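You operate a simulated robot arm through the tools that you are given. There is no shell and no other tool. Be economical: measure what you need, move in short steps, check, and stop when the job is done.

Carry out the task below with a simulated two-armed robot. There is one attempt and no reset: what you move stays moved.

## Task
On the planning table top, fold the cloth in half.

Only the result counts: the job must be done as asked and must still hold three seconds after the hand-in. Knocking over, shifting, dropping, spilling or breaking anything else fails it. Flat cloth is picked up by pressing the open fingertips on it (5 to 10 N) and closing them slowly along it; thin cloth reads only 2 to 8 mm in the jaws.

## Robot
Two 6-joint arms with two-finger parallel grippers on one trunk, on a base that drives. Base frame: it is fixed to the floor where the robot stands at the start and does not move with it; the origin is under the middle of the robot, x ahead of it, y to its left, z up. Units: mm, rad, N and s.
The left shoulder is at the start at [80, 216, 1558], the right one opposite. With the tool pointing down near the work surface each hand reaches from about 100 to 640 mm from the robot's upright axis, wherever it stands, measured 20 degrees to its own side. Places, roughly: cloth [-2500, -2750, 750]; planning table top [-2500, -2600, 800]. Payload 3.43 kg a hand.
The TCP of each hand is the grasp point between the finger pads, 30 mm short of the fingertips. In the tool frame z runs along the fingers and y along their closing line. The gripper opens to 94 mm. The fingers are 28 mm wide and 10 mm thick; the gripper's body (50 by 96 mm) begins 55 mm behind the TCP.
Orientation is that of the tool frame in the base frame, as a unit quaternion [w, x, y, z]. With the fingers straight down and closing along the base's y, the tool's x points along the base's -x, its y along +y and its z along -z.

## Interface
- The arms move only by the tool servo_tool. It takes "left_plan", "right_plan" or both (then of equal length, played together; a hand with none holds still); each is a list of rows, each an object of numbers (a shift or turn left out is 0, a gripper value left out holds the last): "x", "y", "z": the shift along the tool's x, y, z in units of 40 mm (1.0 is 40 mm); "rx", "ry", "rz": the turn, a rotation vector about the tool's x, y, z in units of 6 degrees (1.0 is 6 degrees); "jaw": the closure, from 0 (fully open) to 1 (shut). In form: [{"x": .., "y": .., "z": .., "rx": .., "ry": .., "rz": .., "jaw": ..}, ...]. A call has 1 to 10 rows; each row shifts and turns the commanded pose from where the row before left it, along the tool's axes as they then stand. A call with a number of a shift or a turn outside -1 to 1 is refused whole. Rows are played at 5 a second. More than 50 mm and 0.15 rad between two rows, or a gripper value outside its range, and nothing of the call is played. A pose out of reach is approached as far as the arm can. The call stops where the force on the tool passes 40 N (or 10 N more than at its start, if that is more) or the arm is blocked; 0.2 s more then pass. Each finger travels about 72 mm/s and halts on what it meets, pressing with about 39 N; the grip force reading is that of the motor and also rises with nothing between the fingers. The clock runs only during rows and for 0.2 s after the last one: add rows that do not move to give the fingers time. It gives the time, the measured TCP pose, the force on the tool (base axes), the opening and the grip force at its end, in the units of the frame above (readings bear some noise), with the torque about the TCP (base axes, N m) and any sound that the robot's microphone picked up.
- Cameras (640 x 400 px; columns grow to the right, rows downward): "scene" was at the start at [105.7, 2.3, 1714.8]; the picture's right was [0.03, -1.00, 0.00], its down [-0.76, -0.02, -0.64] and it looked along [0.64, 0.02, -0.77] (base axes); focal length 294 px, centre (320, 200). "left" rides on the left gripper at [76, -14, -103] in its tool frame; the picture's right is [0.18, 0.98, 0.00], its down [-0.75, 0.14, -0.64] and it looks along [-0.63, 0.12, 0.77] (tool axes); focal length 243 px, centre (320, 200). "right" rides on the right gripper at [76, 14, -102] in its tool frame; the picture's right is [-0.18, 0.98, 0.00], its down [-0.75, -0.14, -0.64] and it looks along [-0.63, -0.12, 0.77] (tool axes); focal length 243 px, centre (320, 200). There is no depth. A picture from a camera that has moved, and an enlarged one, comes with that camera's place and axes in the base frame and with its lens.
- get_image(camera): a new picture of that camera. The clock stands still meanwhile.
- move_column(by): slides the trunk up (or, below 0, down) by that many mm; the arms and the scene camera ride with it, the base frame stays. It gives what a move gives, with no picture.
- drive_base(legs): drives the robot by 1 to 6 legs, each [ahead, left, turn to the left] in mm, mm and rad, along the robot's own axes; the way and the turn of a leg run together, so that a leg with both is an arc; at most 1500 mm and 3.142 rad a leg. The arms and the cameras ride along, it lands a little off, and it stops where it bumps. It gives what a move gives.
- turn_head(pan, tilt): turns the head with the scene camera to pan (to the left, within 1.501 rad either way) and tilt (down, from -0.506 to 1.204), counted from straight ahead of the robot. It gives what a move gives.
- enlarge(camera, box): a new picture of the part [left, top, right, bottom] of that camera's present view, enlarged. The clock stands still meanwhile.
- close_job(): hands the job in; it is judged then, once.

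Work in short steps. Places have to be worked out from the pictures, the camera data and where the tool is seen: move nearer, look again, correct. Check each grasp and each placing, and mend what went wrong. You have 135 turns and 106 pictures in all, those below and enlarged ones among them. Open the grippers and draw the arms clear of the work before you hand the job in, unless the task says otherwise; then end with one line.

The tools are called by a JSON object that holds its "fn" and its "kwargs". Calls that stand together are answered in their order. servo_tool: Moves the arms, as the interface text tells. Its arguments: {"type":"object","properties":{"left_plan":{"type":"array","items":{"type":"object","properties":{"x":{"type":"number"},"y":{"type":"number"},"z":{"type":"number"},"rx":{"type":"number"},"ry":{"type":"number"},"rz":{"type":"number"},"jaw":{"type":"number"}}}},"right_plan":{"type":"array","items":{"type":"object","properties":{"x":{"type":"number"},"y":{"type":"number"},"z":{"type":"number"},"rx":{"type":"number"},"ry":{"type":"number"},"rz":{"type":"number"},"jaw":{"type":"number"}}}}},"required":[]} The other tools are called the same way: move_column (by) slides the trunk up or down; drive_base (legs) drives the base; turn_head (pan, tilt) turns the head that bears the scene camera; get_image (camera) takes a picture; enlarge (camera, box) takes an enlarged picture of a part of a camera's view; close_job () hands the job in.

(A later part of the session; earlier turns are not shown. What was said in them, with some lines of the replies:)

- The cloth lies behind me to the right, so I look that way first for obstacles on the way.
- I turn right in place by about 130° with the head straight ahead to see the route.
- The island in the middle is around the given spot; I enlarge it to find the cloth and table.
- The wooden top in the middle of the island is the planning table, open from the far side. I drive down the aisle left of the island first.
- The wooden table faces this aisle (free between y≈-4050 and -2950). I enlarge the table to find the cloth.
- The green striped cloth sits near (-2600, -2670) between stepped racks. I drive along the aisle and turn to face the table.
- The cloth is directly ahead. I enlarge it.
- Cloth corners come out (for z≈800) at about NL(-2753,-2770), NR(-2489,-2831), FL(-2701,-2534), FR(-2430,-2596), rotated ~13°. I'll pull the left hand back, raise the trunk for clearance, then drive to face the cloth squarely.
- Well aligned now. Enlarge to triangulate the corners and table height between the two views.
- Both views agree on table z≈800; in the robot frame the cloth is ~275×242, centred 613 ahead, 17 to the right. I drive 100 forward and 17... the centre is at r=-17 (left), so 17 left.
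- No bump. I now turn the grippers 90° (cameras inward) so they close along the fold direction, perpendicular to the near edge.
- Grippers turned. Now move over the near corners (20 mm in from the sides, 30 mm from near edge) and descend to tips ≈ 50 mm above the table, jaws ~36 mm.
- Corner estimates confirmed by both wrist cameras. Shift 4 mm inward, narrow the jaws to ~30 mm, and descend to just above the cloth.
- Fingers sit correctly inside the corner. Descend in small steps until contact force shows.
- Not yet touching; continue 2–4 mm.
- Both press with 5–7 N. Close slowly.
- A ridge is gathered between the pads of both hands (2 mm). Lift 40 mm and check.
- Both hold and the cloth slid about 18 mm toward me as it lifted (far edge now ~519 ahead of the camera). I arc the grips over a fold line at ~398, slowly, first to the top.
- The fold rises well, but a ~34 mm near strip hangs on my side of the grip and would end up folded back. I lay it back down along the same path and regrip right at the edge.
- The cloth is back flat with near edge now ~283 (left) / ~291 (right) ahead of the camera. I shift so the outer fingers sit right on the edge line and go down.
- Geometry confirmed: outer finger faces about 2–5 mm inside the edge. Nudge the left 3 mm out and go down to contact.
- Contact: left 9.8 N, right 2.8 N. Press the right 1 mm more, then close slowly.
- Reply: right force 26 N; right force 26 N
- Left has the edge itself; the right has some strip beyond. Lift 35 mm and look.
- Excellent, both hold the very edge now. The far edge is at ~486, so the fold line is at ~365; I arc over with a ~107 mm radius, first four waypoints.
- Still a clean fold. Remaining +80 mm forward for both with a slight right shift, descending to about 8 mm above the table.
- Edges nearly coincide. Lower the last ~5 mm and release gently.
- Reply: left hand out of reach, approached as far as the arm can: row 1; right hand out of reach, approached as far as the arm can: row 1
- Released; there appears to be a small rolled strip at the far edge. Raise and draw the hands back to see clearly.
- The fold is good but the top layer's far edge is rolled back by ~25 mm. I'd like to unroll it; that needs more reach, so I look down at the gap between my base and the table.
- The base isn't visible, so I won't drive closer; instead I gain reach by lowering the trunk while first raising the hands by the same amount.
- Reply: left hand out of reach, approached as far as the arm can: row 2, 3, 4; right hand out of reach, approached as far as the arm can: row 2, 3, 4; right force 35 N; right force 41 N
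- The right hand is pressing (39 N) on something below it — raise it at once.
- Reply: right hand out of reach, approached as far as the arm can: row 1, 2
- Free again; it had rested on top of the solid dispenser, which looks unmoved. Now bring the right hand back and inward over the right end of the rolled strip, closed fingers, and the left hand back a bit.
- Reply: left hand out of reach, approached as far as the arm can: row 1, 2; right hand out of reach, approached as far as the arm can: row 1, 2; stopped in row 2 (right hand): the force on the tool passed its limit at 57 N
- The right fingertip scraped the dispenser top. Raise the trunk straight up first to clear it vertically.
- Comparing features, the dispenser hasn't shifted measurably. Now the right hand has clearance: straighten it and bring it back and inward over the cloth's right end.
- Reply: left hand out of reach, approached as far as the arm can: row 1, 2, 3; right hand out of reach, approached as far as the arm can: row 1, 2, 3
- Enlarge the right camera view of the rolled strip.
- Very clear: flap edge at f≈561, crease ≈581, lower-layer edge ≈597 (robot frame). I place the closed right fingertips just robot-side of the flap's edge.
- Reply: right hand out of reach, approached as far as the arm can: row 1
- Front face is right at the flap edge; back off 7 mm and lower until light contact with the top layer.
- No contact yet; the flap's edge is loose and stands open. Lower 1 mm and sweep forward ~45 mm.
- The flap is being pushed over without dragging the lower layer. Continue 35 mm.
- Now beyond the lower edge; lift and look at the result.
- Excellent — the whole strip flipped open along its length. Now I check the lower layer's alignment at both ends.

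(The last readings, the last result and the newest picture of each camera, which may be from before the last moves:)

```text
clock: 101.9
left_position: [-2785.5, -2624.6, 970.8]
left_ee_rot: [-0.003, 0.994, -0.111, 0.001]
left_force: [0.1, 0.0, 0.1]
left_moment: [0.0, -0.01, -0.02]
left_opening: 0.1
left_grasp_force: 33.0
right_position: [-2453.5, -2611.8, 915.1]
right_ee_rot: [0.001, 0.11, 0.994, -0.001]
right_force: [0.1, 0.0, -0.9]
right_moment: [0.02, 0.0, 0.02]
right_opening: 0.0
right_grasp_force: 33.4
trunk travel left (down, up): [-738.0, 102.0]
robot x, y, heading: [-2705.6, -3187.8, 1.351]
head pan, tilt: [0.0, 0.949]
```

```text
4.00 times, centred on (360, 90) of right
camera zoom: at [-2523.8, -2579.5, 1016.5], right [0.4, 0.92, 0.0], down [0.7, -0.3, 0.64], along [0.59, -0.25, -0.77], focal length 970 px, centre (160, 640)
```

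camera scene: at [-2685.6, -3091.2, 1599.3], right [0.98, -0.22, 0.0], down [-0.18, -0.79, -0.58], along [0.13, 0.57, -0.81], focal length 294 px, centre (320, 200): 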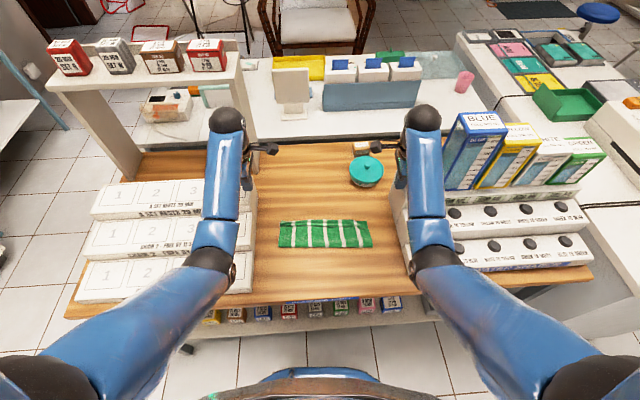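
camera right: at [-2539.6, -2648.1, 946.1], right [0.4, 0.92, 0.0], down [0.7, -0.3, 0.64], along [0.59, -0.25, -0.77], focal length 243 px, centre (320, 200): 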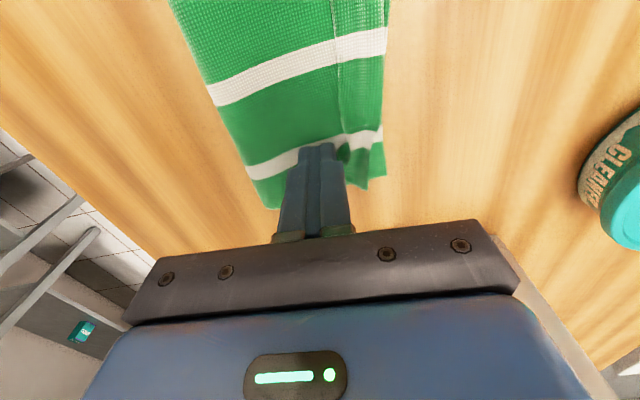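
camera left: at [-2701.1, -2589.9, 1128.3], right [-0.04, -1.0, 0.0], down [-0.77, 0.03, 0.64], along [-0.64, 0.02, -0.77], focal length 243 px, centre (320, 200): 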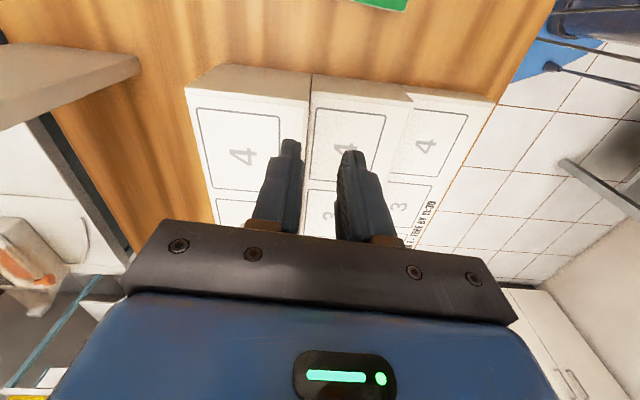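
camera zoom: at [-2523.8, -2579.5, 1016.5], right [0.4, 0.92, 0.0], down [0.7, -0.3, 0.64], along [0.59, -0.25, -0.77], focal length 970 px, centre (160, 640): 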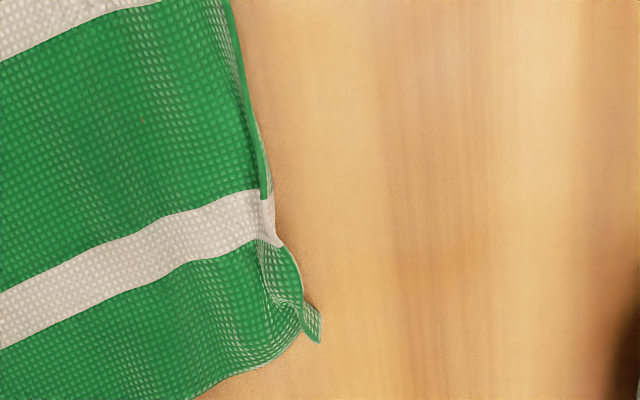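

Left end: lower layer is 46 mm short of the upper edge, so I'll regrip the overhanging upper edge and re-lay it further back. First bring the left hand over the cloth's left end and raise the right.

{"fn": "servo_tool", "kwargs": {"left_plan": [{"x": 0.8}, {"x": 0.8}, {"x": 0.8}, {}], "right_plan": [{"z": -0.7}, {"z": -0.7}, {}, {}]}}

{"fn": "get_image", "kwargs": {"camera": "left"}}

{"fn": "get_image", "kwargs": {"camera": "right"}}

```text
clock: 102.9
left_position: [-2694.1, -2646.1, 970.4]
left_ee_rot: [-0.002, 0.994, -0.11, 0.0]
left_force: [0.0, -0.1, -0.8]
left_moment: [0.03, -0.02, 0.01]
left_opening: 0.5
left_grasp_force: 33.3
right_position: [-2453.6, -2612.4, 971.1]
right_ee_rot: [0.0, 0.111, 0.994, 0.0]
right_force: [0.2, 0.2, -0.4]
right_moment: [0.01, 0.0, 0.0]
right_opening: 0.1
right_grasp_force: 33.3
trunk travel left (down, up): [-738.0, 102.0]
robot x, y, heading: [-2703.0, -3190.4, 1.354]
head pan, tilt: [0.0, 0.949]
```

```text
39 pictures are left
camera left: at [-2615.5, -2648.9, 1073.8], right [-0.04, -1.0, 0.0], down [-0.77, 0.02, 0.64], along [-0.64, 0.03, -0.77], focal length 243 px, centre (320, 200)
```

left: 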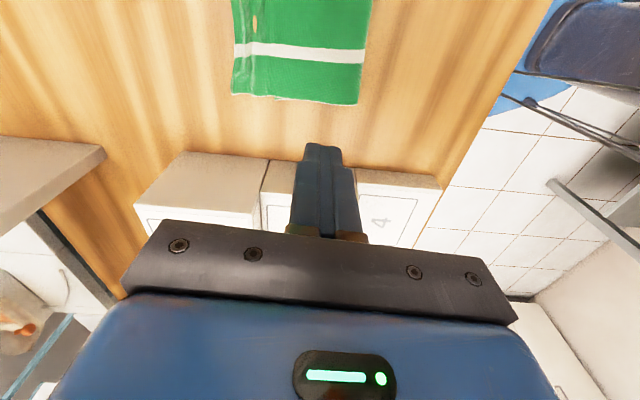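

```text
38 pictures are left
camera right: at [-2523.4, -2580.6, 1072.1], right [0.4, 0.92, 0.0], down [0.7, -0.3, 0.64], along [0.59, -0.25, -0.77], focal length 243 px, centre (320, 200)
```

right: 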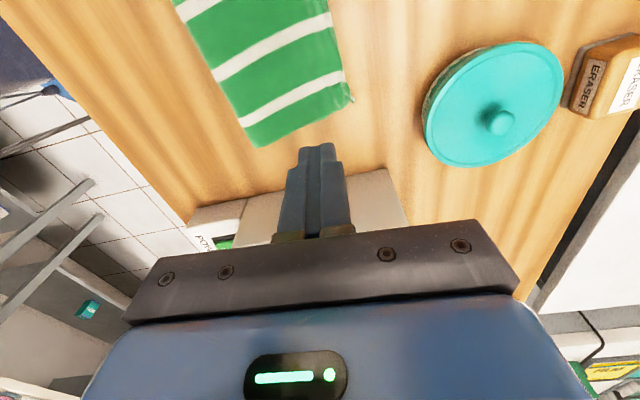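

The right end is nearly aligned; only the left upper corner overshoots (fold slightly skewed). I'll regrip just the left upper corner's single-layer overhang at about (-2669,-2566) and pull it back.

{"fn": "servo_tool", "kwargs": {"left_plan": [{"y": -0.7, "x": 0.17, "jaw": 0.745}, {"y": -0.7}, {"y": -0.69}, {"z": 0.8}, {"z": 0.8}, {"z": 0.8}, {}]}}

{"fn": "get_image", "kwargs": {"camera": "left"}}

```text
clock: 104.5
left_position: [-2667.6, -2563.3, 874.2]
left_ee_rot: [-0.002, 0.994, -0.111, 0.0]
left_force: [0.0, 0.6, 0.5]
left_moment: [0.03, -0.01, -0.03]
left_opening: 24.2
left_grasp_force: 0.0
right_position: [-2452.6, -2611.4, 970.5]
right_ee_rot: [0.0, 0.111, 0.994, 0.0]
right_force: [-0.1, 0.5, -0.5]
right_moment: [0.01, -0.03, 0.0]
right_opening: 0.1
right_grasp_force: 32.0
trunk travel left (down, up): [-738.0, 102.0]
robot x, y, heading: [-2700.7, -3185.1, 1.348]
head pan, tilt: [0.0, 0.949]
```

```text
37 pictures are left
camera left: at [-2589.2, -2567.5, 977.3], right [-0.04, -1.0, 0.0], down [-0.77, 0.03, 0.64], along [-0.64, 0.03, -0.77], focal length 243 px, centre (320, 200)
```

left: 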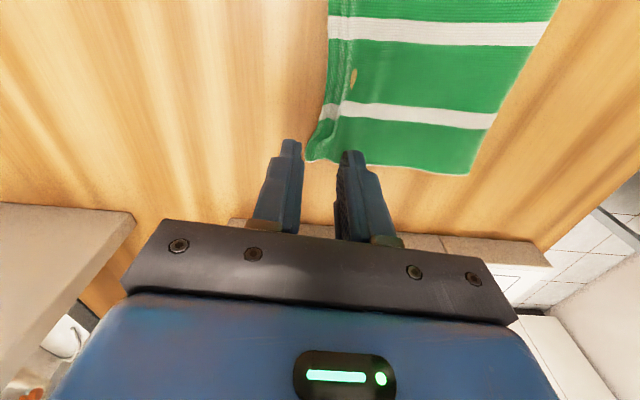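

Edge under the fingers is at y≈-2560; shift back 9 mm and descend to contact.

{"fn": "servo_tool", "kwargs": {"left_plan": [{"y": 0.22, "x": -0.1}, {"z": 0.5}, {"z": 0.4}, {"z": 0.1}, {}]}}

```text
clock: 105.7
left_position: [-2672.9, -2572.1, 835.0]
left_ee_rot: [-0.002, 0.994, -0.111, 0.0]
left_force: [0.2, -1.1, 0.3]
left_moment: [-0.01, 0.02, -0.02]
left_opening: 24.0
left_grasp_force: 0.2
right_position: [-2453.9, -2610.7, 970.7]
right_ee_rot: [0.001, 0.111, 0.994, -0.001]
right_force: [0.5, -1.0, 0.6]
right_moment: [0.01, 0.01, 0.03]
right_opening: 0.2
right_grasp_force: 33.2
trunk travel left (down, up): [-738.0, 102.0]
robot x, y, heading: [-2705.6, -3186.9, 1.351]
head pan, tilt: [0.0, 0.949]
```

Still 3–4 mm to go.

{"fn": "servo_tool", "kwargs": {"left_plan": [{"z": 0.06}, {"z": 0.04}, {}]}}

```text
clock: 106.5
left_position: [-2671.3, -2571.7, 831.9]
left_ee_rot: [-0.003, 0.994, -0.11, 0.001]
left_force: [0.3, 0.4, 4.7]
left_moment: [-0.08, -0.01, -0.01]
left_opening: 24.3
left_grasp_force: 0.0
right_position: [-2453.6, -2611.0, 970.6]
right_ee_rot: [0.001, 0.111, 0.994, 0.0]
right_force: [-0.5, 0.0, 0.1]
right_moment: [0.0, 0.01, 0.01]
right_opening: 0.0
right_grasp_force: 33.1
trunk travel left (down, up): [-738.0, 102.0]
robot x, y, heading: [-2708.2, -3184.6, 1.351]
head pan, tilt: [0.0, 0.949]
```

Contact at ~5 N; press a touch more and close slowly.

{"fn": "servo_tool", "kwargs": {"left_plan": [{"z": 0.02}, {"jaw": 0.78}, {"jaw": 0.81}, {"jaw": 0.84}, {"jaw": 0.87}, {"jaw": 0.9}, {"jaw": 0.93}, {"jaw": 0.96}, {"jaw": 1}, {}]}}

{"fn": "get_image", "kwargs": {"camera": "left"}}

```text
clock: 108.7
left_position: [-2673.0, -2572.4, 832.7]
left_ee_rot: [-0.002, 0.994, -0.111, 0.0]
left_force: [-0.2, -0.1, 14.0]
left_moment: [-0.13, 0.04, -0.03]
left_opening: 2.3
left_grasp_force: 37.1
right_position: [-2451.7, -2613.0, 971.2]
right_ee_rot: [0.002, 0.11, 0.994, 0.0]
right_force: [0.1, 0.0, -0.9]
right_moment: [0.01, 0.01, 0.0]
right_opening: 0.2
right_grasp_force: 32.9
trunk travel left (down, up): [-738.0, 102.0]
robot x, y, heading: [-2704.8, -3189.9, 1.351]
head pan, tilt: [0.0, 0.949]
```

```text
36 pictures are left
camera left: at [-2595.4, -2576.3, 934.5], right [-0.04, -1.0, -0.01], down [-0.77, 0.02, 0.64], along [-0.64, 0.03, -0.77], focal length 243 px, centre (320, 200)
```

left: 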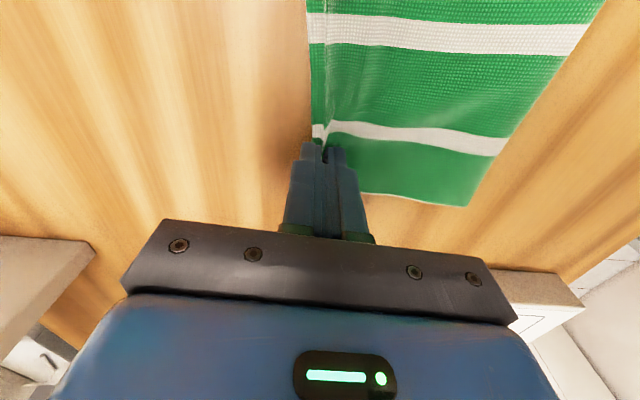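

Gripped. Lift ~60 mm and move ~60 mm back so the upper layer goes slack, then look.

{"fn": "servo_tool", "kwargs": {"left_plan": [{"z": -0.3}, {"z": -0.4}, {"z": -0.4, "y": 0.3}, {"z": -0.3, "y": 0.4}, {"z": -0.2, "y": 0.4}, {"y": 0.4}, {}]}}

{"fn": "get_image", "kwargs": {"camera": "left"}}

{"fn": "enlarge", "kwargs": {"camera": "scene", "box": [260, 180, 400, 270]}}

```text
clock: 110.3
left_position: [-2688.7, -2630.5, 895.2]
left_ee_rot: [-0.002, 0.994, -0.11, 0.0]
left_force: [-0.4, -0.2, -0.3]
left_moment: [0.01, -0.01, 0.02]
left_opening: 2.2
left_grasp_force: 36.6
right_position: [-2452.2, -2612.1, 970.2]
right_ee_rot: [0.001, 0.111, 0.994, -0.001]
right_force: [-0.6, 1.1, 0.2]
right_moment: [0.01, 0.07, -0.01]
right_opening: 0.3
right_grasp_force: 33.0
trunk travel left (down, up): [-738.0, 102.0]
robot x, y, heading: [-2707.3, -3189.6, 1.349]
head pan, tilt: [0.0, 0.949]
```

```text
35 pictures are left
camera left: at [-2610.0, -2634.0, 997.7], right [-0.04, -1.0, 0.0], down [-0.77, 0.03, 0.64], along [-0.64, 0.03, -0.77], focal length 243 px, centre (320, 200)
```

left: 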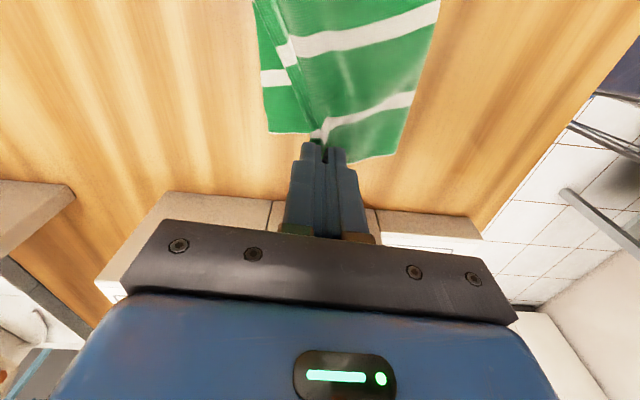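

```text
4.44 times, centred on (330, 225) of scene
camera zoom: at [-2683.7, -3086.7, 1658.9], right [0.98, -0.22, 0.0], down [-0.18, -0.79, -0.58], along [0.13, 0.57, -0.81], focal length 1307 px, centre (276, 89)
```

zoom: 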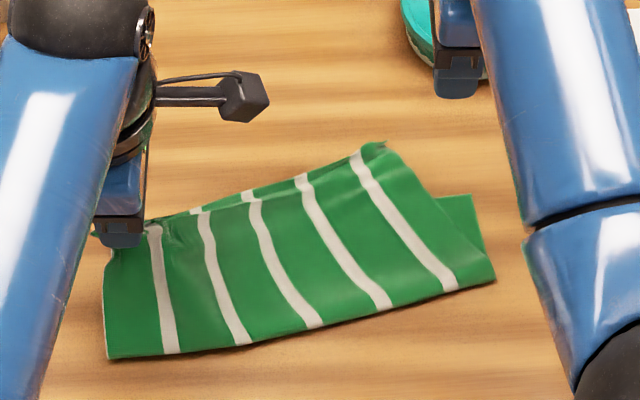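

Now I can see the lower layer: far corners FL(-2696,-2585), FR(-2427,-2617). Both upper corners overshot. Lay the left corner onto FL (grip point ≈(-2676,-2601)) and keep holding it.

{"fn": "servo_tool", "kwargs": {"left_plan": [{"y": -0.3, "x": 0.05, "z": 0.2}, {"y": -0.3, "x": 0.05, "z": 0.4}, {"y": -0.18, "x": 0.05, "z": 0.4}, {"z": 0.4}, {}]}}

{"fn": "get_image", "kwargs": {"camera": "left"}}

{"fn": "get_image", "kwargs": {"camera": "right"}}

```text
clock: 111.5
left_position: [-2675.0, -2599.5, 838.8]
left_ee_rot: [-0.001, 0.994, -0.11, 0.0]
left_force: [0.0, -0.9, 0.9]
left_moment: [0.02, -0.02, 0.0]
left_opening: 2.2
left_grasp_force: 36.9
right_position: [-2452.7, -2611.3, 970.3]
right_ee_rot: [0.001, 0.111, 0.994, 0.0]
right_force: [0.6, 0.2, 0.0]
right_moment: [-0.01, -0.01, 0.04]
right_opening: 0.2
right_grasp_force: 33.8
trunk travel left (down, up): [-738.0, 102.0]
robot x, y, heading: [-2701.0, -3189.8, 1.35]
head pan, tilt: [0.0, 0.949]
```

```text
33 pictures are left
camera left: at [-2597.1, -2602.5, 941.5], right [-0.04, -1.0, 0.0], down [-0.77, 0.02, 0.64], along [-0.64, 0.03, -0.77], focal length 243 px, centre (320, 200)
```

left: 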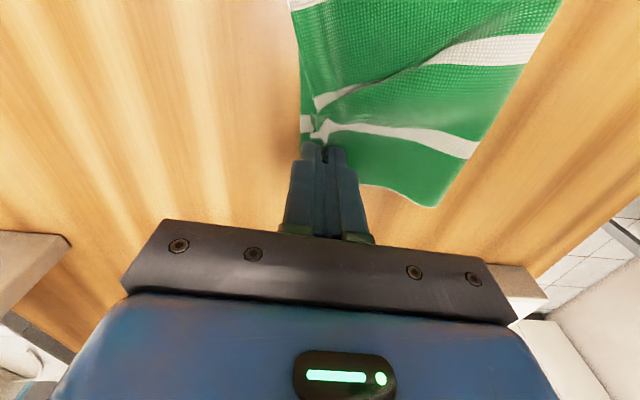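

```text
32 pictures are left
camera right: at [-2523.2, -2580.6, 1072.1], right [0.4, 0.92, 0.0], down [0.7, -0.3, 0.64], along [0.59, -0.25, -0.77], focal length 243 px, centre (320, 200)
```

right: 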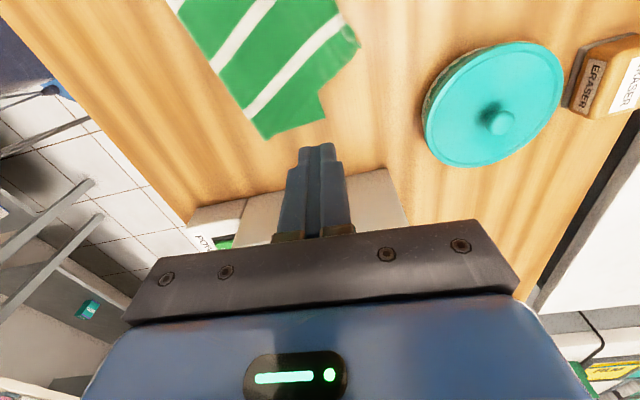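

Left is on target. Now the right hand goes over the upper right corner (-2476,-2562): grip centre ≈(-2495,-2580), single layer there.

{"fn": "servo_tool", "kwargs": {"right_plan": [{"x": 0.6, "y": 0.27, "jaw": 0.745}, {"x": 0.6, "y": 0.26}, {"z": 0.8}, {"z": 0.8}, {"z": 0.8}, {}]}}

{"fn": "get_image", "kwargs": {"camera": "right"}}

```text
clock: 112.9
left_position: [-2674.1, -2600.7, 839.4]
left_ee_rot: [-0.002, 0.994, -0.111, 0.0]
left_force: [-0.4, -0.1, 0.7]
left_moment: [0.03, 0.02, 0.01]
left_opening: 2.1
left_grasp_force: 36.8
right_position: [-2496.2, -2579.0, 874.9]
right_ee_rot: [0.0, 0.111, 0.994, 0.001]
right_force: [0.6, 0.3, 0.4]
right_moment: [-0.01, 0.02, 0.0]
right_opening: 24.0
right_grasp_force: 0.1
trunk travel left (down, up): [-738.0, 102.0]
robot x, y, heading: [-2705.9, -3188.3, 1.353]
head pan, tilt: [0.0, 0.949]
```

```text
31 pictures are left
camera right: at [-2566.2, -2548.3, 977.4], right [0.4, 0.92, 0.0], down [0.7, -0.3, 0.64], along [0.59, -0.25, -0.77], focal length 243 px, centre (320, 200)
```

right: 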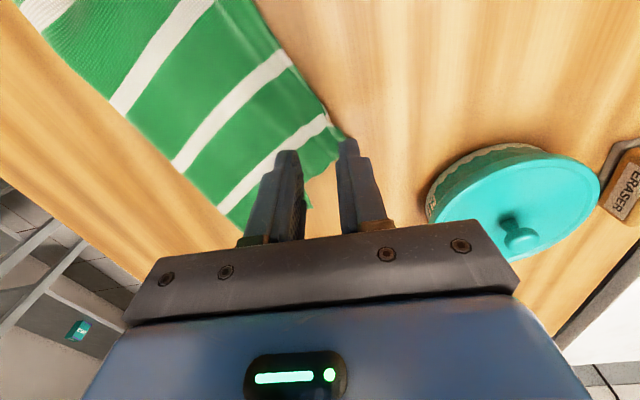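

Good placement (edge at y≈-2568 here). Descend to contact.

{"fn": "servo_tool", "kwargs": {"right_plan": [{"y": -0.08, "z": 0.4}, {"z": 0.4}, {"z": 0.2}, {"z": 0.05}, {}]}}

```text
clock: 114.1
left_position: [-2673.9, -2599.8, 839.3]
left_ee_rot: [-0.001, 0.994, -0.11, 0.0]
left_force: [0.5, 0.4, 0.0]
left_moment: [0.03, 0.02, 0.0]
left_opening: 2.3
left_grasp_force: 37.5
right_position: [-2495.6, -2583.1, 833.5]
right_ee_rot: [0.001, 0.11, 0.994, -0.001]
right_force: [0.6, 0.1, 0.0]
right_moment: [0.0, 0.0, 0.0]
right_opening: 24.0
right_grasp_force: 0.0
trunk travel left (down, up): [-738.0, 102.0]
robot x, y, heading: [-2706.7, -3187.4, 1.351]
head pan, tilt: [0.0, 0.949]
```

{"fn": "servo_tool", "kwargs": {"right_plan": [{"z": 0.05}, {"z": 0.03}, {}]}}

```text
clock: 114.9
left_position: [-2675.2, -2600.4, 839.4]
left_ee_rot: [-0.002, 0.994, -0.11, 0.0]
left_force: [-0.2, -0.2, -0.2]
left_moment: [0.0, 0.0, -0.01]
left_opening: 2.2
left_grasp_force: 37.0
right_position: [-2495.2, -2583.3, 832.4]
right_ee_rot: [0.001, 0.111, 0.994, 0.002]
right_force: [0.8, 0.5, 12.4]
right_moment: [-0.03, 0.0, 0.03]
right_opening: 24.1
right_grasp_force: 0.0
trunk travel left (down, up): [-738.0, 102.0]
robot x, y, heading: [-2706.3, -3190.2, 1.35]
head pan, tilt: [0.0, 0.949]
```

Contact at 12 N; ease off slightly and close slowly.

{"fn": "servo_tool", "kwargs": {"right_plan": [{"z": -0.02}, {"jaw": 0.78}, {"jaw": 0.81}, {"jaw": 0.84}, {"jaw": 0.87}, {"jaw": 0.9}, {"jaw": 0.93}, {"jaw": 0.96}, {"jaw": 1}, {}]}}

{"fn": "servo_tool", "kwargs": {"right_plan": [{"z": -0.3}, {"z": -0.4}, {"z": -0.3}, {}]}}

{"fn": "get_image", "kwargs": {"camera": "right"}}

```text
clock: 117.1
left_position: [-2674.8, -2599.7, 839.5]
left_ee_rot: [-0.002, 0.994, -0.11, 0.0]
left_force: [0.3, -0.5, -0.2]
left_moment: [0.0, 0.02, 0.0]
left_opening: 2.4
left_grasp_force: 37.2
right_position: [-2496.7, -2583.9, 832.4]
right_ee_rot: [0.001, 0.111, 0.994, -0.001]
right_force: [0.8, -0.5, 9.5]
right_moment: [0.03, 0.05, 0.03]
right_opening: 2.5
right_grasp_force: 37.0
trunk travel left (down, up): [-738.0, 102.0]
robot x, y, heading: [-2706.6, -3190.6, 1.351]
head pan, tilt: [0.0, 0.949]
```

```text
clock: 118.1
left_position: [-2675.1, -2598.8, 838.0]
left_ee_rot: [-0.002, 0.994, -0.11, 0.0]
left_force: [-0.7, 0.3, 0.0]
left_moment: [0.02, -0.03, 0.0]
left_opening: 2.4
left_grasp_force: 37.4
right_position: [-2496.5, -2585.4, 870.8]
right_ee_rot: [0.001, 0.11, 0.994, -0.001]
right_force: [0.3, -0.6, -0.1]
right_moment: [0.04, 0.0, 0.05]
right_opening: 2.2
right_grasp_force: 37.3
trunk travel left (down, up): [-738.0, 102.0]
robot x, y, heading: [-2703.0, -3187.3, 1.344]
head pan, tilt: [0.0, 0.949]
```

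```text
30 pictures are left
camera right: at [-2567.2, -2554.2, 972.4], right [0.4, 0.92, 0.0], down [0.7, -0.3, 0.64], along [0.59, -0.26, -0.77], focal length 243 px, centre (320, 200)
```

right: 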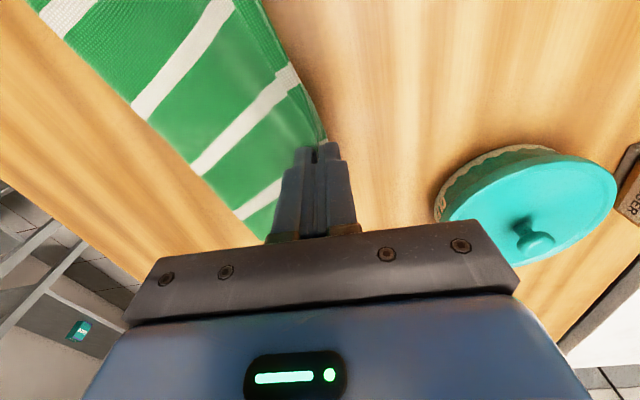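

Both corners held. Lift both to ~100 mm TCP height, spread and move back so the fold can re-form squarely.

{"fn": "servo_tool", "kwargs": {"left_plan": [{"z": -0.28}, {"z": -0.28, "y": 0.2}, {"z": -0.28, "y": 0.2}, {"z": -0.28, "y": 0.2}, {"z": -0.28, "y": 0.2}, {"z": -0.28, "y": 0.23, "x": 0.1}, {}], "right_plan": [{"x": -0.25, "y": -0.3, "z": -0.14}, {"x": -0.25, "y": -0.3, "z": -0.14}, {"x": -0.25, "y": -0.3, "z": -0.14}, {"x": -0.25, "y": -0.3, "z": -0.14}, {"x": -0.25, "y": -0.3, "z": -0.14}, {"x": -0.26, "y": -0.28, "z": -0.14}, {}]}}

{"fn": "enlarge", "kwargs": {"camera": "scene", "box": [260, 180, 400, 270]}}

{"fn": "get_image", "kwargs": {"camera": "right"}}

{"fn": "get_image", "kwargs": {"camera": "left"}}

```text
clock: 119.7
left_position: [-2677.9, -2643.0, 903.7]
left_ee_rot: [-0.002, 0.994, -0.11, 0.001]
left_force: [13.4, -1.6, -0.5]
left_moment: [-0.08, -0.38, -0.02]
left_opening: 2.4
left_grasp_force: 37.2
right_position: [-2453.3, -2666.6, 903.9]
right_ee_rot: [0.0, 0.109, 0.994, -0.001]
right_force: [-14.4, 1.5, -0.6]
right_moment: [0.07, 0.42, 0.0]
right_opening: 2.3
right_grasp_force: 36.9
trunk travel left (down, up): [-738.0, 102.0]
robot x, y, heading: [-2705.1, -3190.6, 1.347]
head pan, tilt: [0.0, 0.949]
```

```text
4.44 times, centred on (330, 225) of scene
camera zoom: at [-2683.8, -3086.7, 1658.9], right [0.98, -0.22, 0.0], down [-0.18, -0.79, -0.58], along [0.13, 0.57, -0.81], focal length 1307 px, centre (276, 89)
```

zoom: 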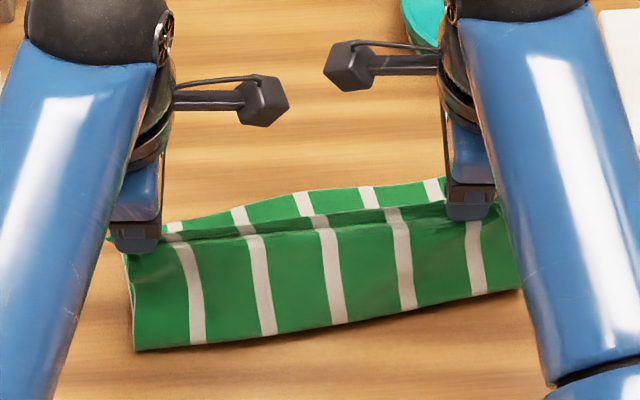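

```text
28 pictures are left
camera right: at [-2524.2, -2635.5, 1006.4], right [0.39, 0.92, 0.0], down [0.71, -0.3, 0.64], along [0.59, -0.25, -0.77], focal length 243 px, centre (320, 200)
```

right: 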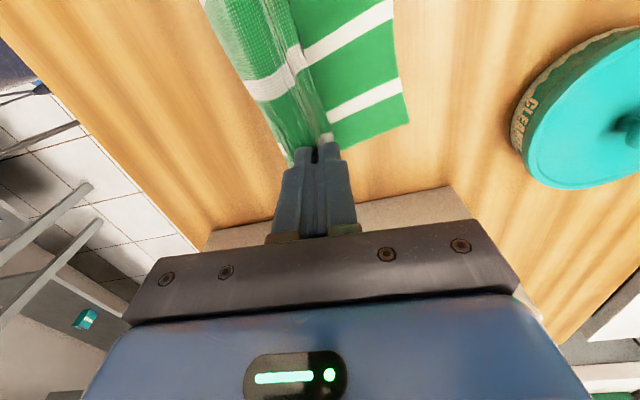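

```text
27 pictures are left
camera left: at [-2600.7, -2646.1, 1007.7], right [-0.04, -1.0, 0.0], down [-0.77, 0.03, 0.64], along [-0.64, 0.03, -0.77], focal length 243 px, centre (320, 200)
```

left: 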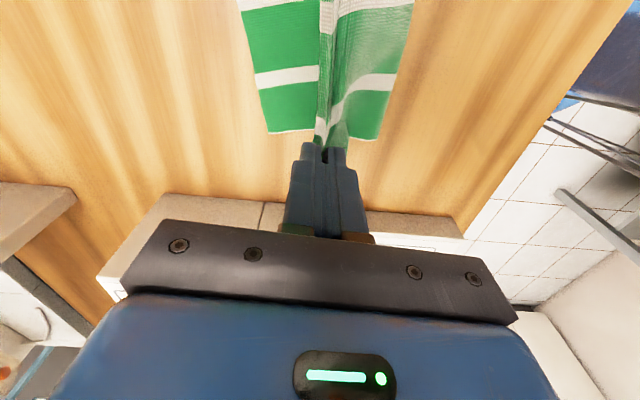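

Great view: lower layer far corners FL(-2691,-2597), FR(-2417,-2598); fold currently ~95 from it. I pull both hands back to above the true half line (y≈-2720), relaxing the 14 N edge tension.

{"fn": "servo_tool", "kwargs": {"left_plan": [{"x": 0.17, "y": 0.31, "z": -0.09}, {"x": 0.12, "y": 0.31, "z": -0.09}, {"x": 0.12, "y": 0.31, "z": -0.09}, {"x": 0.12, "y": 0.31, "z": -0.09}, {"x": 0.12, "y": 0.31, "z": -0.09}, {"x": 0.12, "y": 0.3, "z": -0.08}, {}], "right_plan": [{"x": -0.05, "y": -0.22, "z": -0.09}, {"x": -0.09, "y": -0.22, "z": -0.09}, {"x": -0.09, "y": -0.22, "z": -0.09}, {"x": -0.1, "y": -0.22, "z": -0.09}, {"x": -0.1, "y": -0.21, "z": -0.09}, {"x": -0.1, "y": -0.21, "z": -0.08}, {}]}}

{"fn": "enlarge", "kwargs": {"camera": "scene", "box": [260, 180, 400, 280]}}

{"fn": "get_image", "kwargs": {"camera": "right"}}

{"fn": "get_image", "kwargs": {"camera": "left"}}

```text
clock: 121.3
left_position: [-2665.1, -2721.3, 925.3]
left_ee_rot: [-0.002, 0.994, -0.111, 0.0]
left_force: [8.9, -0.2, -0.9]
left_moment: [-0.02, -0.21, 0.07]
left_opening: 2.2
left_grasp_force: 37.6
right_position: [-2443.0, -2721.3, 925.9]
right_ee_rot: [0.001, 0.111, 0.994, -0.001]
right_force: [-6.9, -0.3, 0.7]
right_moment: [-0.01, 0.24, 0.04]
right_opening: 2.4
right_grasp_force: 36.9
trunk travel left (down, up): [-738.0, 102.0]
robot x, y, heading: [-2704.1, -3189.5, 1.352]
head pan, tilt: [0.0, 0.949]
```

```text
4.00 times, centred on (330, 230) of scene
camera zoom: at [-2683.7, -3086.9, 1658.9], right [0.98, -0.22, 0.0], down [-0.18, -0.79, -0.58], along [0.13, 0.57, -0.81], focal length 1176 px, centre (280, 80)
```

zoom: 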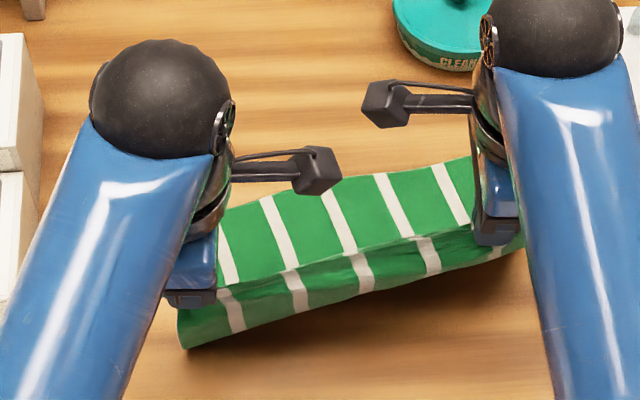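

```text
25 pictures are left
camera right: at [-2513.5, -2690.9, 1028.1], right [0.4, 0.92, 0.0], down [0.7, -0.3, 0.64], along [0.59, -0.25, -0.77], focal length 243 px, centre (320, 200)
```

right: 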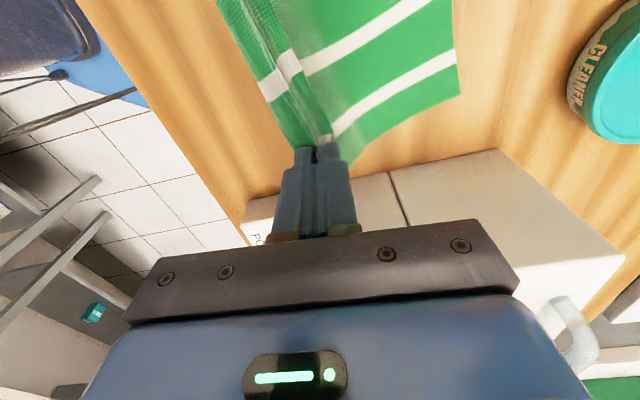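

```text
24 pictures are left
camera left: at [-2587.7, -2725.5, 1028.2], right [-0.04, -1.0, 0.0], down [-0.77, 0.03, 0.64], along [-0.64, 0.03, -0.77], focal length 243 px, centre (320, 200)
```

left: 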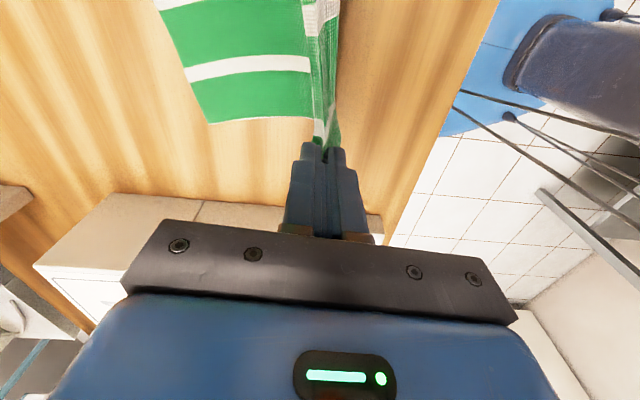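

The lower layer's far corners are now FL(-2675,-2615), FR(-2406,-2602). I lay the upper edge down on a direct diagonal (so slack bulges toward me and shifts the fold), to grips (-2650,-2626) and (-2431,-2615).

{"fn": "servo_tool", "kwargs": {"left_plan": [{"x": 0.05, "y": -0.2, "z": 0.3}, {"x": -0.03, "y": -0.2, "z": 0.3}, {"x": -0.03, "y": -0.25, "z": 0.3}, {"x": -0.03, "y": -0.28, "z": 0.25}, {"x": -0.03, "y": -0.3, "z": 0.25}, {"x": -0.03, "y": -0.3, "z": 0.22}, {"x": -0.03, "y": -0.3, "z": 0.2}, {"x": -0.03, "y": -0.3, "z": 0.18}, {"y": -0.28, "z": 0.18}, {}], "right_plan": [{"x": 0.07, "y": 0.22, "z": 0.3}, {"x": 0.03, "y": 0.22, "z": 0.3}, {"x": 0.03, "y": 0.28, "z": 0.3}, {"x": 0.03, "y": 0.3, "z": 0.25}, {"x": 0.03, "y": 0.33, "z": 0.25}, {"x": 0.03, "y": 0.33, "z": 0.22}, {"x": 0.03, "y": 0.33, "z": 0.2}, {"x": 0.03, "y": 0.33, "z": 0.18}, {"y": 0.32, "z": 0.18}, {}]}}

{"fn": "enlarge", "kwargs": {"camera": "scene", "box": [260, 180, 400, 280]}}

{"fn": "get_image", "kwargs": {"camera": "right"}}

{"fn": "get_image", "kwargs": {"camera": "left"}}

```text
clock: 123.5
left_position: [-2650.9, -2625.3, 839.9]
left_ee_rot: [-0.002, 0.994, -0.111, 0.001]
left_force: [3.2, 0.4, 0.0]
left_moment: [0.01, -0.08, -0.01]
left_opening: 2.4
left_grasp_force: 37.0
right_position: [-2433.3, -2616.1, 840.4]
right_ee_rot: [0.001, 0.111, 0.994, 0.0]
right_force: [-3.4, -0.8, -0.1]
right_moment: [0.02, 0.09, 0.03]
right_opening: 2.2
right_grasp_force: 37.2
trunk travel left (down, up): [-738.0, 102.0]
robot x, y, heading: [-2704.2, -3191.3, 1.351]
head pan, tilt: [0.0, 0.949]
```

```text
4.00 times, centred on (330, 230) of scene
camera zoom: at [-2683.8, -3087.5, 1658.9], right [0.98, -0.22, 0.0], down [-0.18, -0.79, -0.58], along [0.13, 0.57, -0.81], focal length 1176 px, centre (280, 80)
```

zoom: 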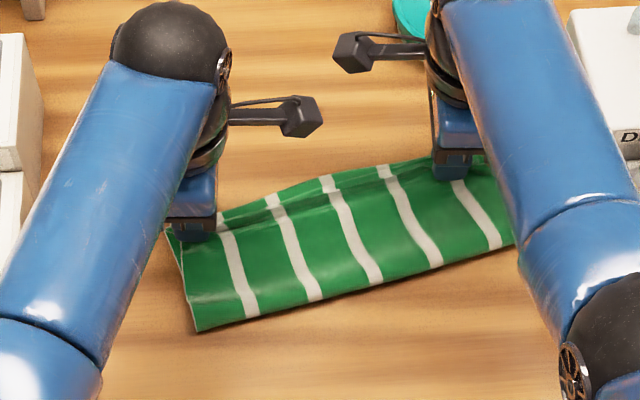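

```text
22 pictures are left
camera right: at [-2502.3, -2584.7, 941.4], right [0.4, 0.92, 0.0], down [0.7, -0.3, 0.64], along [0.59, -0.25, -0.77], focal length 243 px, centre (320, 200)
```

right: 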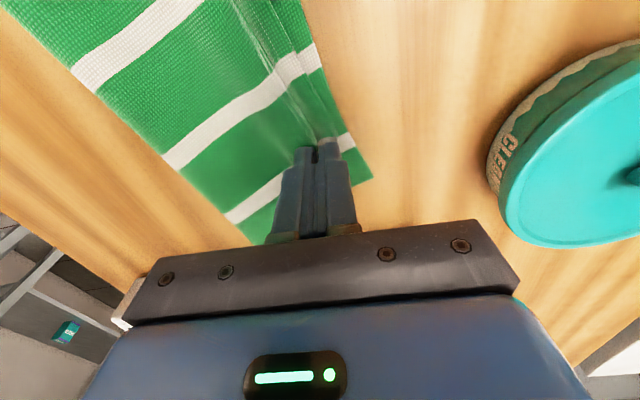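

```text
21 pictures are left
camera left: at [-2573.0, -2628.8, 941.8], right [-0.04, -1.0, 0.0], down [-0.77, 0.02, 0.64], along [-0.64, 0.03, -0.77], focal length 243 px, centre (320, 200)
```

left: 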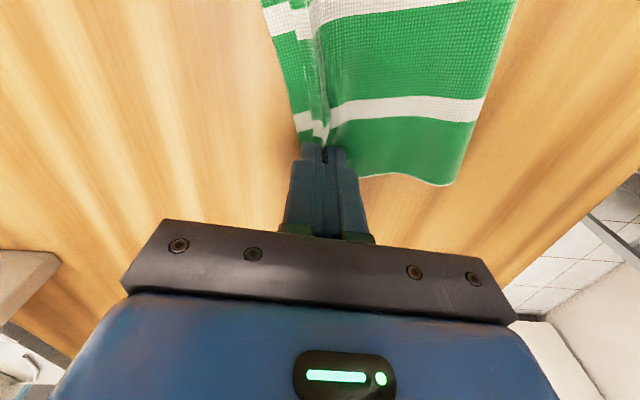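

Nearly there: the right is ~10 mm short. Move right 10 mm forward, lower both, and release.

{"fn": "servo_tool", "kwargs": {"left_plan": [{}, {"z": 0.08}, {"z": 0.05}, {"jaw": 0.97}, {"jaw": 0.93}, {"jaw": 0.88}, {"jaw": 0.83}, {"jaw": 0.78}, {"jaw": 0.72}, {}], "right_plan": [{"y": 0.25}, {"z": 0.08}, {"z": 0.05}, {"jaw": 0.97}, {"jaw": 0.93}, {"jaw": 0.88}, {"jaw": 0.83}, {"jaw": 0.78}, {"jaw": 0.72}, {}]}}

{"fn": "servo_tool", "kwargs": {"left_plan": [{"z": -0.2}, {"z": -0.4}, {"z": -0.7}, {"z": -0.9}, {"z": -0.9}, {}], "right_plan": [{"z": -0.2}, {"z": -0.4}, {"z": -0.7}, {"z": -0.9}, {"z": -0.9}, {}]}}

{"fn": "get_image", "kwargs": {"camera": "right"}}

{"fn": "get_image", "kwargs": {"camera": "left"}}

{"fn": "enlarge", "kwargs": {"camera": "scene", "box": [260, 180, 400, 280]}}

```text
clock: 125.7
left_position: [-2650.2, -2626.3, 833.8]
left_ee_rot: [-0.002, 0.994, -0.111, 0.0]
left_force: [-0.2, 1.0, 0.1]
left_moment: [-0.01, -0.01, -0.03]
left_opening: 26.4
left_grasp_force: 0.0
right_position: [-2428.8, -2605.7, 833.1]
right_ee_rot: [0.001, 0.111, 0.994, -0.001]
right_force: [-0.1, -0.6, -0.3]
right_moment: [0.01, 0.01, -0.03]
right_opening: 26.3
right_grasp_force: 0.1
trunk travel left (down, up): [-738.0, 102.0]
robot x, y, heading: [-2706.4, -3186.4, 1.346]
head pan, tilt: [0.0, 0.949]
```

```text
clock: 127.1
left_position: [-2650.4, -2625.1, 958.9]
left_ee_rot: [-0.002, 0.994, -0.111, -0.001]
left_force: [0.4, 0.0, 0.8]
left_moment: [0.04, 0.03, 0.01]
left_opening: 26.1
left_grasp_force: 0.0
right_position: [-2430.4, -2605.9, 959.7]
right_ee_rot: [0.0, 0.11, 0.994, 0.0]
right_force: [-0.4, 0.8, -1.3]
right_moment: [-0.01, -0.01, 0.0]
right_opening: 26.3
right_grasp_force: 0.1
trunk travel left (down, up): [-738.0, 102.0]
robot x, y, heading: [-2702.8, -3190.4, 1.351]
head pan, tilt: [0.0, 0.949]
```

```text
20 pictures are left
camera right: at [-2500.4, -2573.9, 1060.5], right [0.4, 0.92, 0.0], down [0.7, -0.3, 0.64], along [0.59, -0.26, -0.77], focal length 243 px, centre (320, 200)
```

right: 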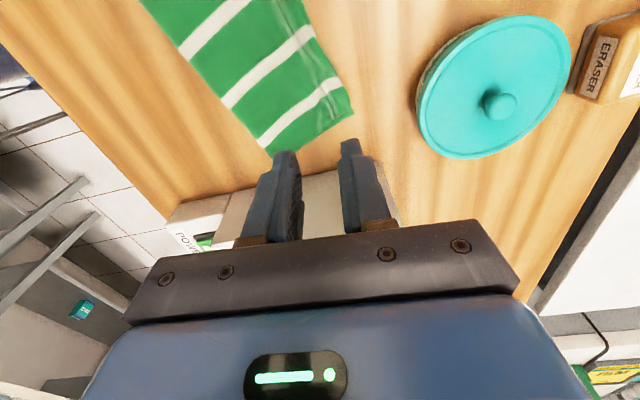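

```text
19 pictures are left
camera left: at [-2572.3, -2628.8, 1060.9], right [-0.04, -1.0, 0.0], down [-0.77, 0.03, 0.64], along [-0.64, 0.03, -0.77], focal length 243 px, centre (320, 200)
```

left: 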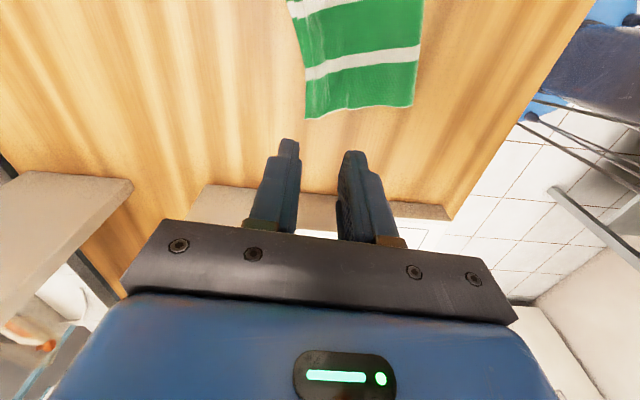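

```text
4.00 times, centred on (330, 230) of scene
camera zoom: at [-2683.5, -3086.7, 1658.8], right [0.98, -0.22, 0.0], down [-0.18, -0.79, -0.58], along [0.13, 0.57, -0.81], focal length 1176 px, centre (280, 80)
```

zoom: 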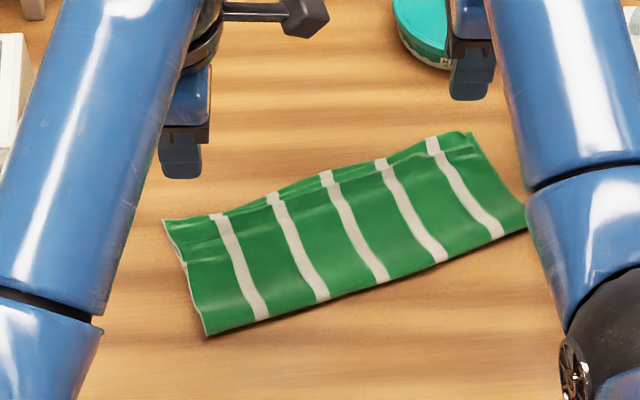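

Very neat now. Enlarge both ends to check the layer alignment.

{"fn": "enlarge", "kwargs": {"camera": "right", "box": [230, 50, 370, 165]}}

{"fn": "enlarge", "kwargs": {"camera": "left", "box": [280, 0, 430, 125]}}

```text
3.48 times, centred on (300, 108) of right
camera zoom: at [-2500.4, -2573.9, 1060.5], right [0.4, 0.92, 0.0], down [0.7, -0.3, 0.64], along [0.59, -0.26, -0.77], focal length 844 px, centre (390, 522)
```

zoom: 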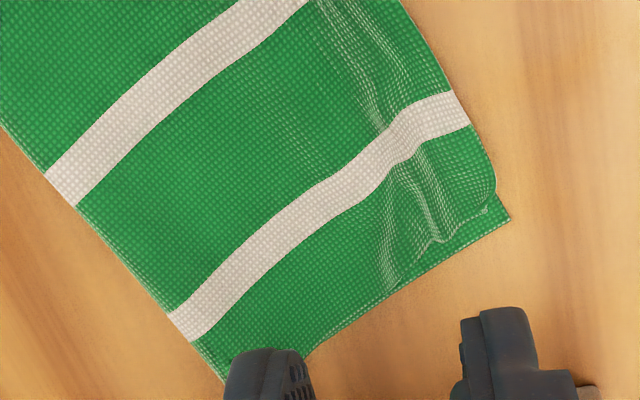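

```text
3.20 times, centred on (355, 62) of left
camera zoom: at [-2572.3, -2628.8, 1060.9], right [-0.04, -1.0, 0.0], down [-0.77, 0.03, 0.64], along [-0.64, 0.03, -0.77], focal length 776 px, centre (208, 640)
```

zoom: 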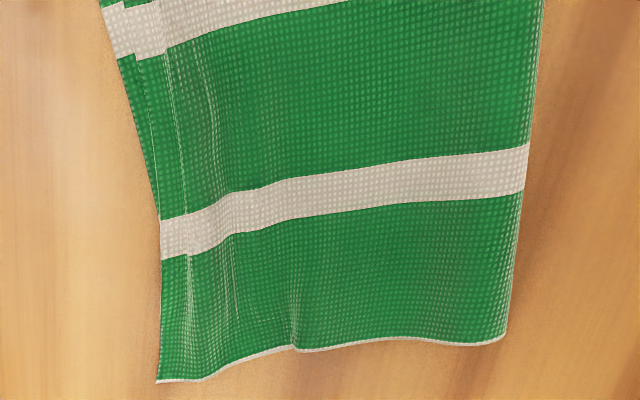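

Edges coincide within ~8 mm at both ends. Open the jaws and draw the hands back toward me, clear of the work.

{"fn": "servo_tool", "kwargs": {"left_plan": [{"z": -0.5, "jaw": 0}, {"y": 0.8}, {"y": 0.8}, {"y": 0.8}, {"y": 0.8}, {"y": 0.8}, {}], "right_plan": [{"z": -0.5, "jaw": 0}, {"y": -0.8}, {"y": -0.8}, {"y": -0.8}, {"y": -0.8}, {"y": -0.8}, {}]}}

{"fn": "get_image", "kwargs": {"camera": "scene"}}

```text
clock: 128.7
left_position: [-2679.4, -2772.3, 944.1]
left_ee_rot: [-0.003, 0.994, -0.11, 0.002]
left_force: [-0.7, -0.7, 0.0]
left_moment: [0.01, -0.01, 0.0]
left_opening: 94.0
left_grasp_force: 0.2
left hand out of reach, approached as far as the arm can: row 3, 4, 5, 6
right_position: [-2463.9, -2750.9, 953.4]
right_ee_rot: [-0.001, 0.11, 0.994, 0.002]
right_force: [0.4, -0.5, -0.5]
right_moment: [0.02, -0.01, -0.03]
right_opening: 94.0
right_grasp_force: 0.0
right hand out of reach, approached as far as the arm can: row 4, 5, 6
trunk travel left (down, up): [-738.0, 102.0]
robot x, y, heading: [-2704.1, -3183.4, 1.352]
head pan, tilt: [0.0, 0.949]
```

```text
15 pictures are left
camera scene: at [-2683.5, -3086.3, 1658.8], right [0.98, -0.22, 0.0], down [-0.18, -0.79, -0.58], along [0.13, 0.57, -0.81], focal length 294 px, centre (320, 200)
```

scene: 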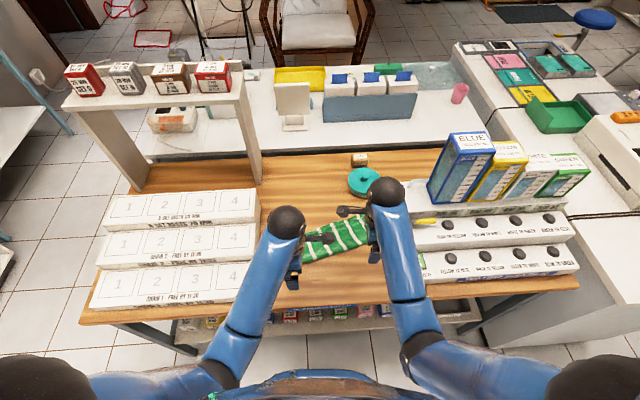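

All surroundings stand unchanged. Raise the trunk 100 mm to lift the hands well clear, and take a last look.

{"fn": "move_column", "kwargs": {"by": 100}}

{"fn": "enlarge", "kwargs": {"camera": "scene", "box": [230, 140, 430, 290]}}

```text
clock: 130.0
left_position: [-2680.3, -2773.3, 1043.7]
left_ee_rot: [-0.003, 0.994, -0.111, 0.002]
left_force: [-0.3, -0.3, -0.9]
left_moment: [0.01, -0.02, -0.02]
left_opening: 93.9
left_grasp_force: 0.0
right_position: [-2463.8, -2753.0, 1053.8]
right_ee_rot: [0.0, 0.111, 0.994, 0.001]
right_force: [0.6, -0.7, 0.1]
right_moment: [0.02, 0.0, 0.01]
right_opening: 93.9
right_grasp_force: 0.1
trunk travel left (down, up): [-838.0, 2.0]
robot x, y, heading: [-2706.5, -3186.4, 1.354]
head pan, tilt: [0.0, 0.949]
```

```text
2.67 times, centred on (330, 215) of scene
camera zoom: at [-2683.7, -3087.0, 1758.8], right [0.98, -0.22, 0.0], down [-0.18, -0.79, -0.58], along [0.13, 0.57, -0.81], focal length 784 px, centre (293, 160)
```

zoom: 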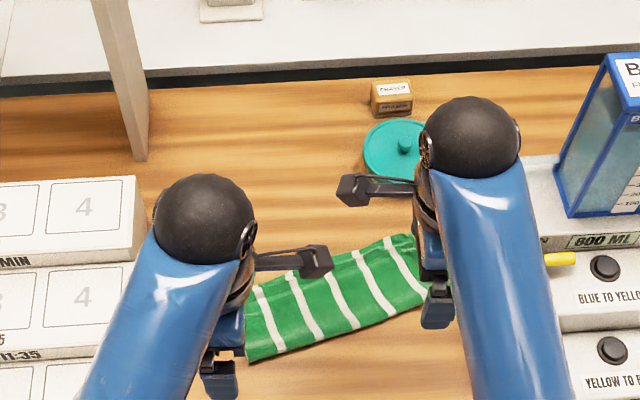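

The cloth lies folded in half, the grippers are open and ~215 mm above the table; I hand in.

{"fn": "close_job", "kwargs": {}}

```text
The job is handed in.
```

The cloth is folded in half on the planning table, its edges lining up to within about 8 mm at both ends with a few small wrinkles where I gripped it; while repositioning, the right hand pressed on the dispenser beside it (up to 57 N), but the pictures show no measurable shift.
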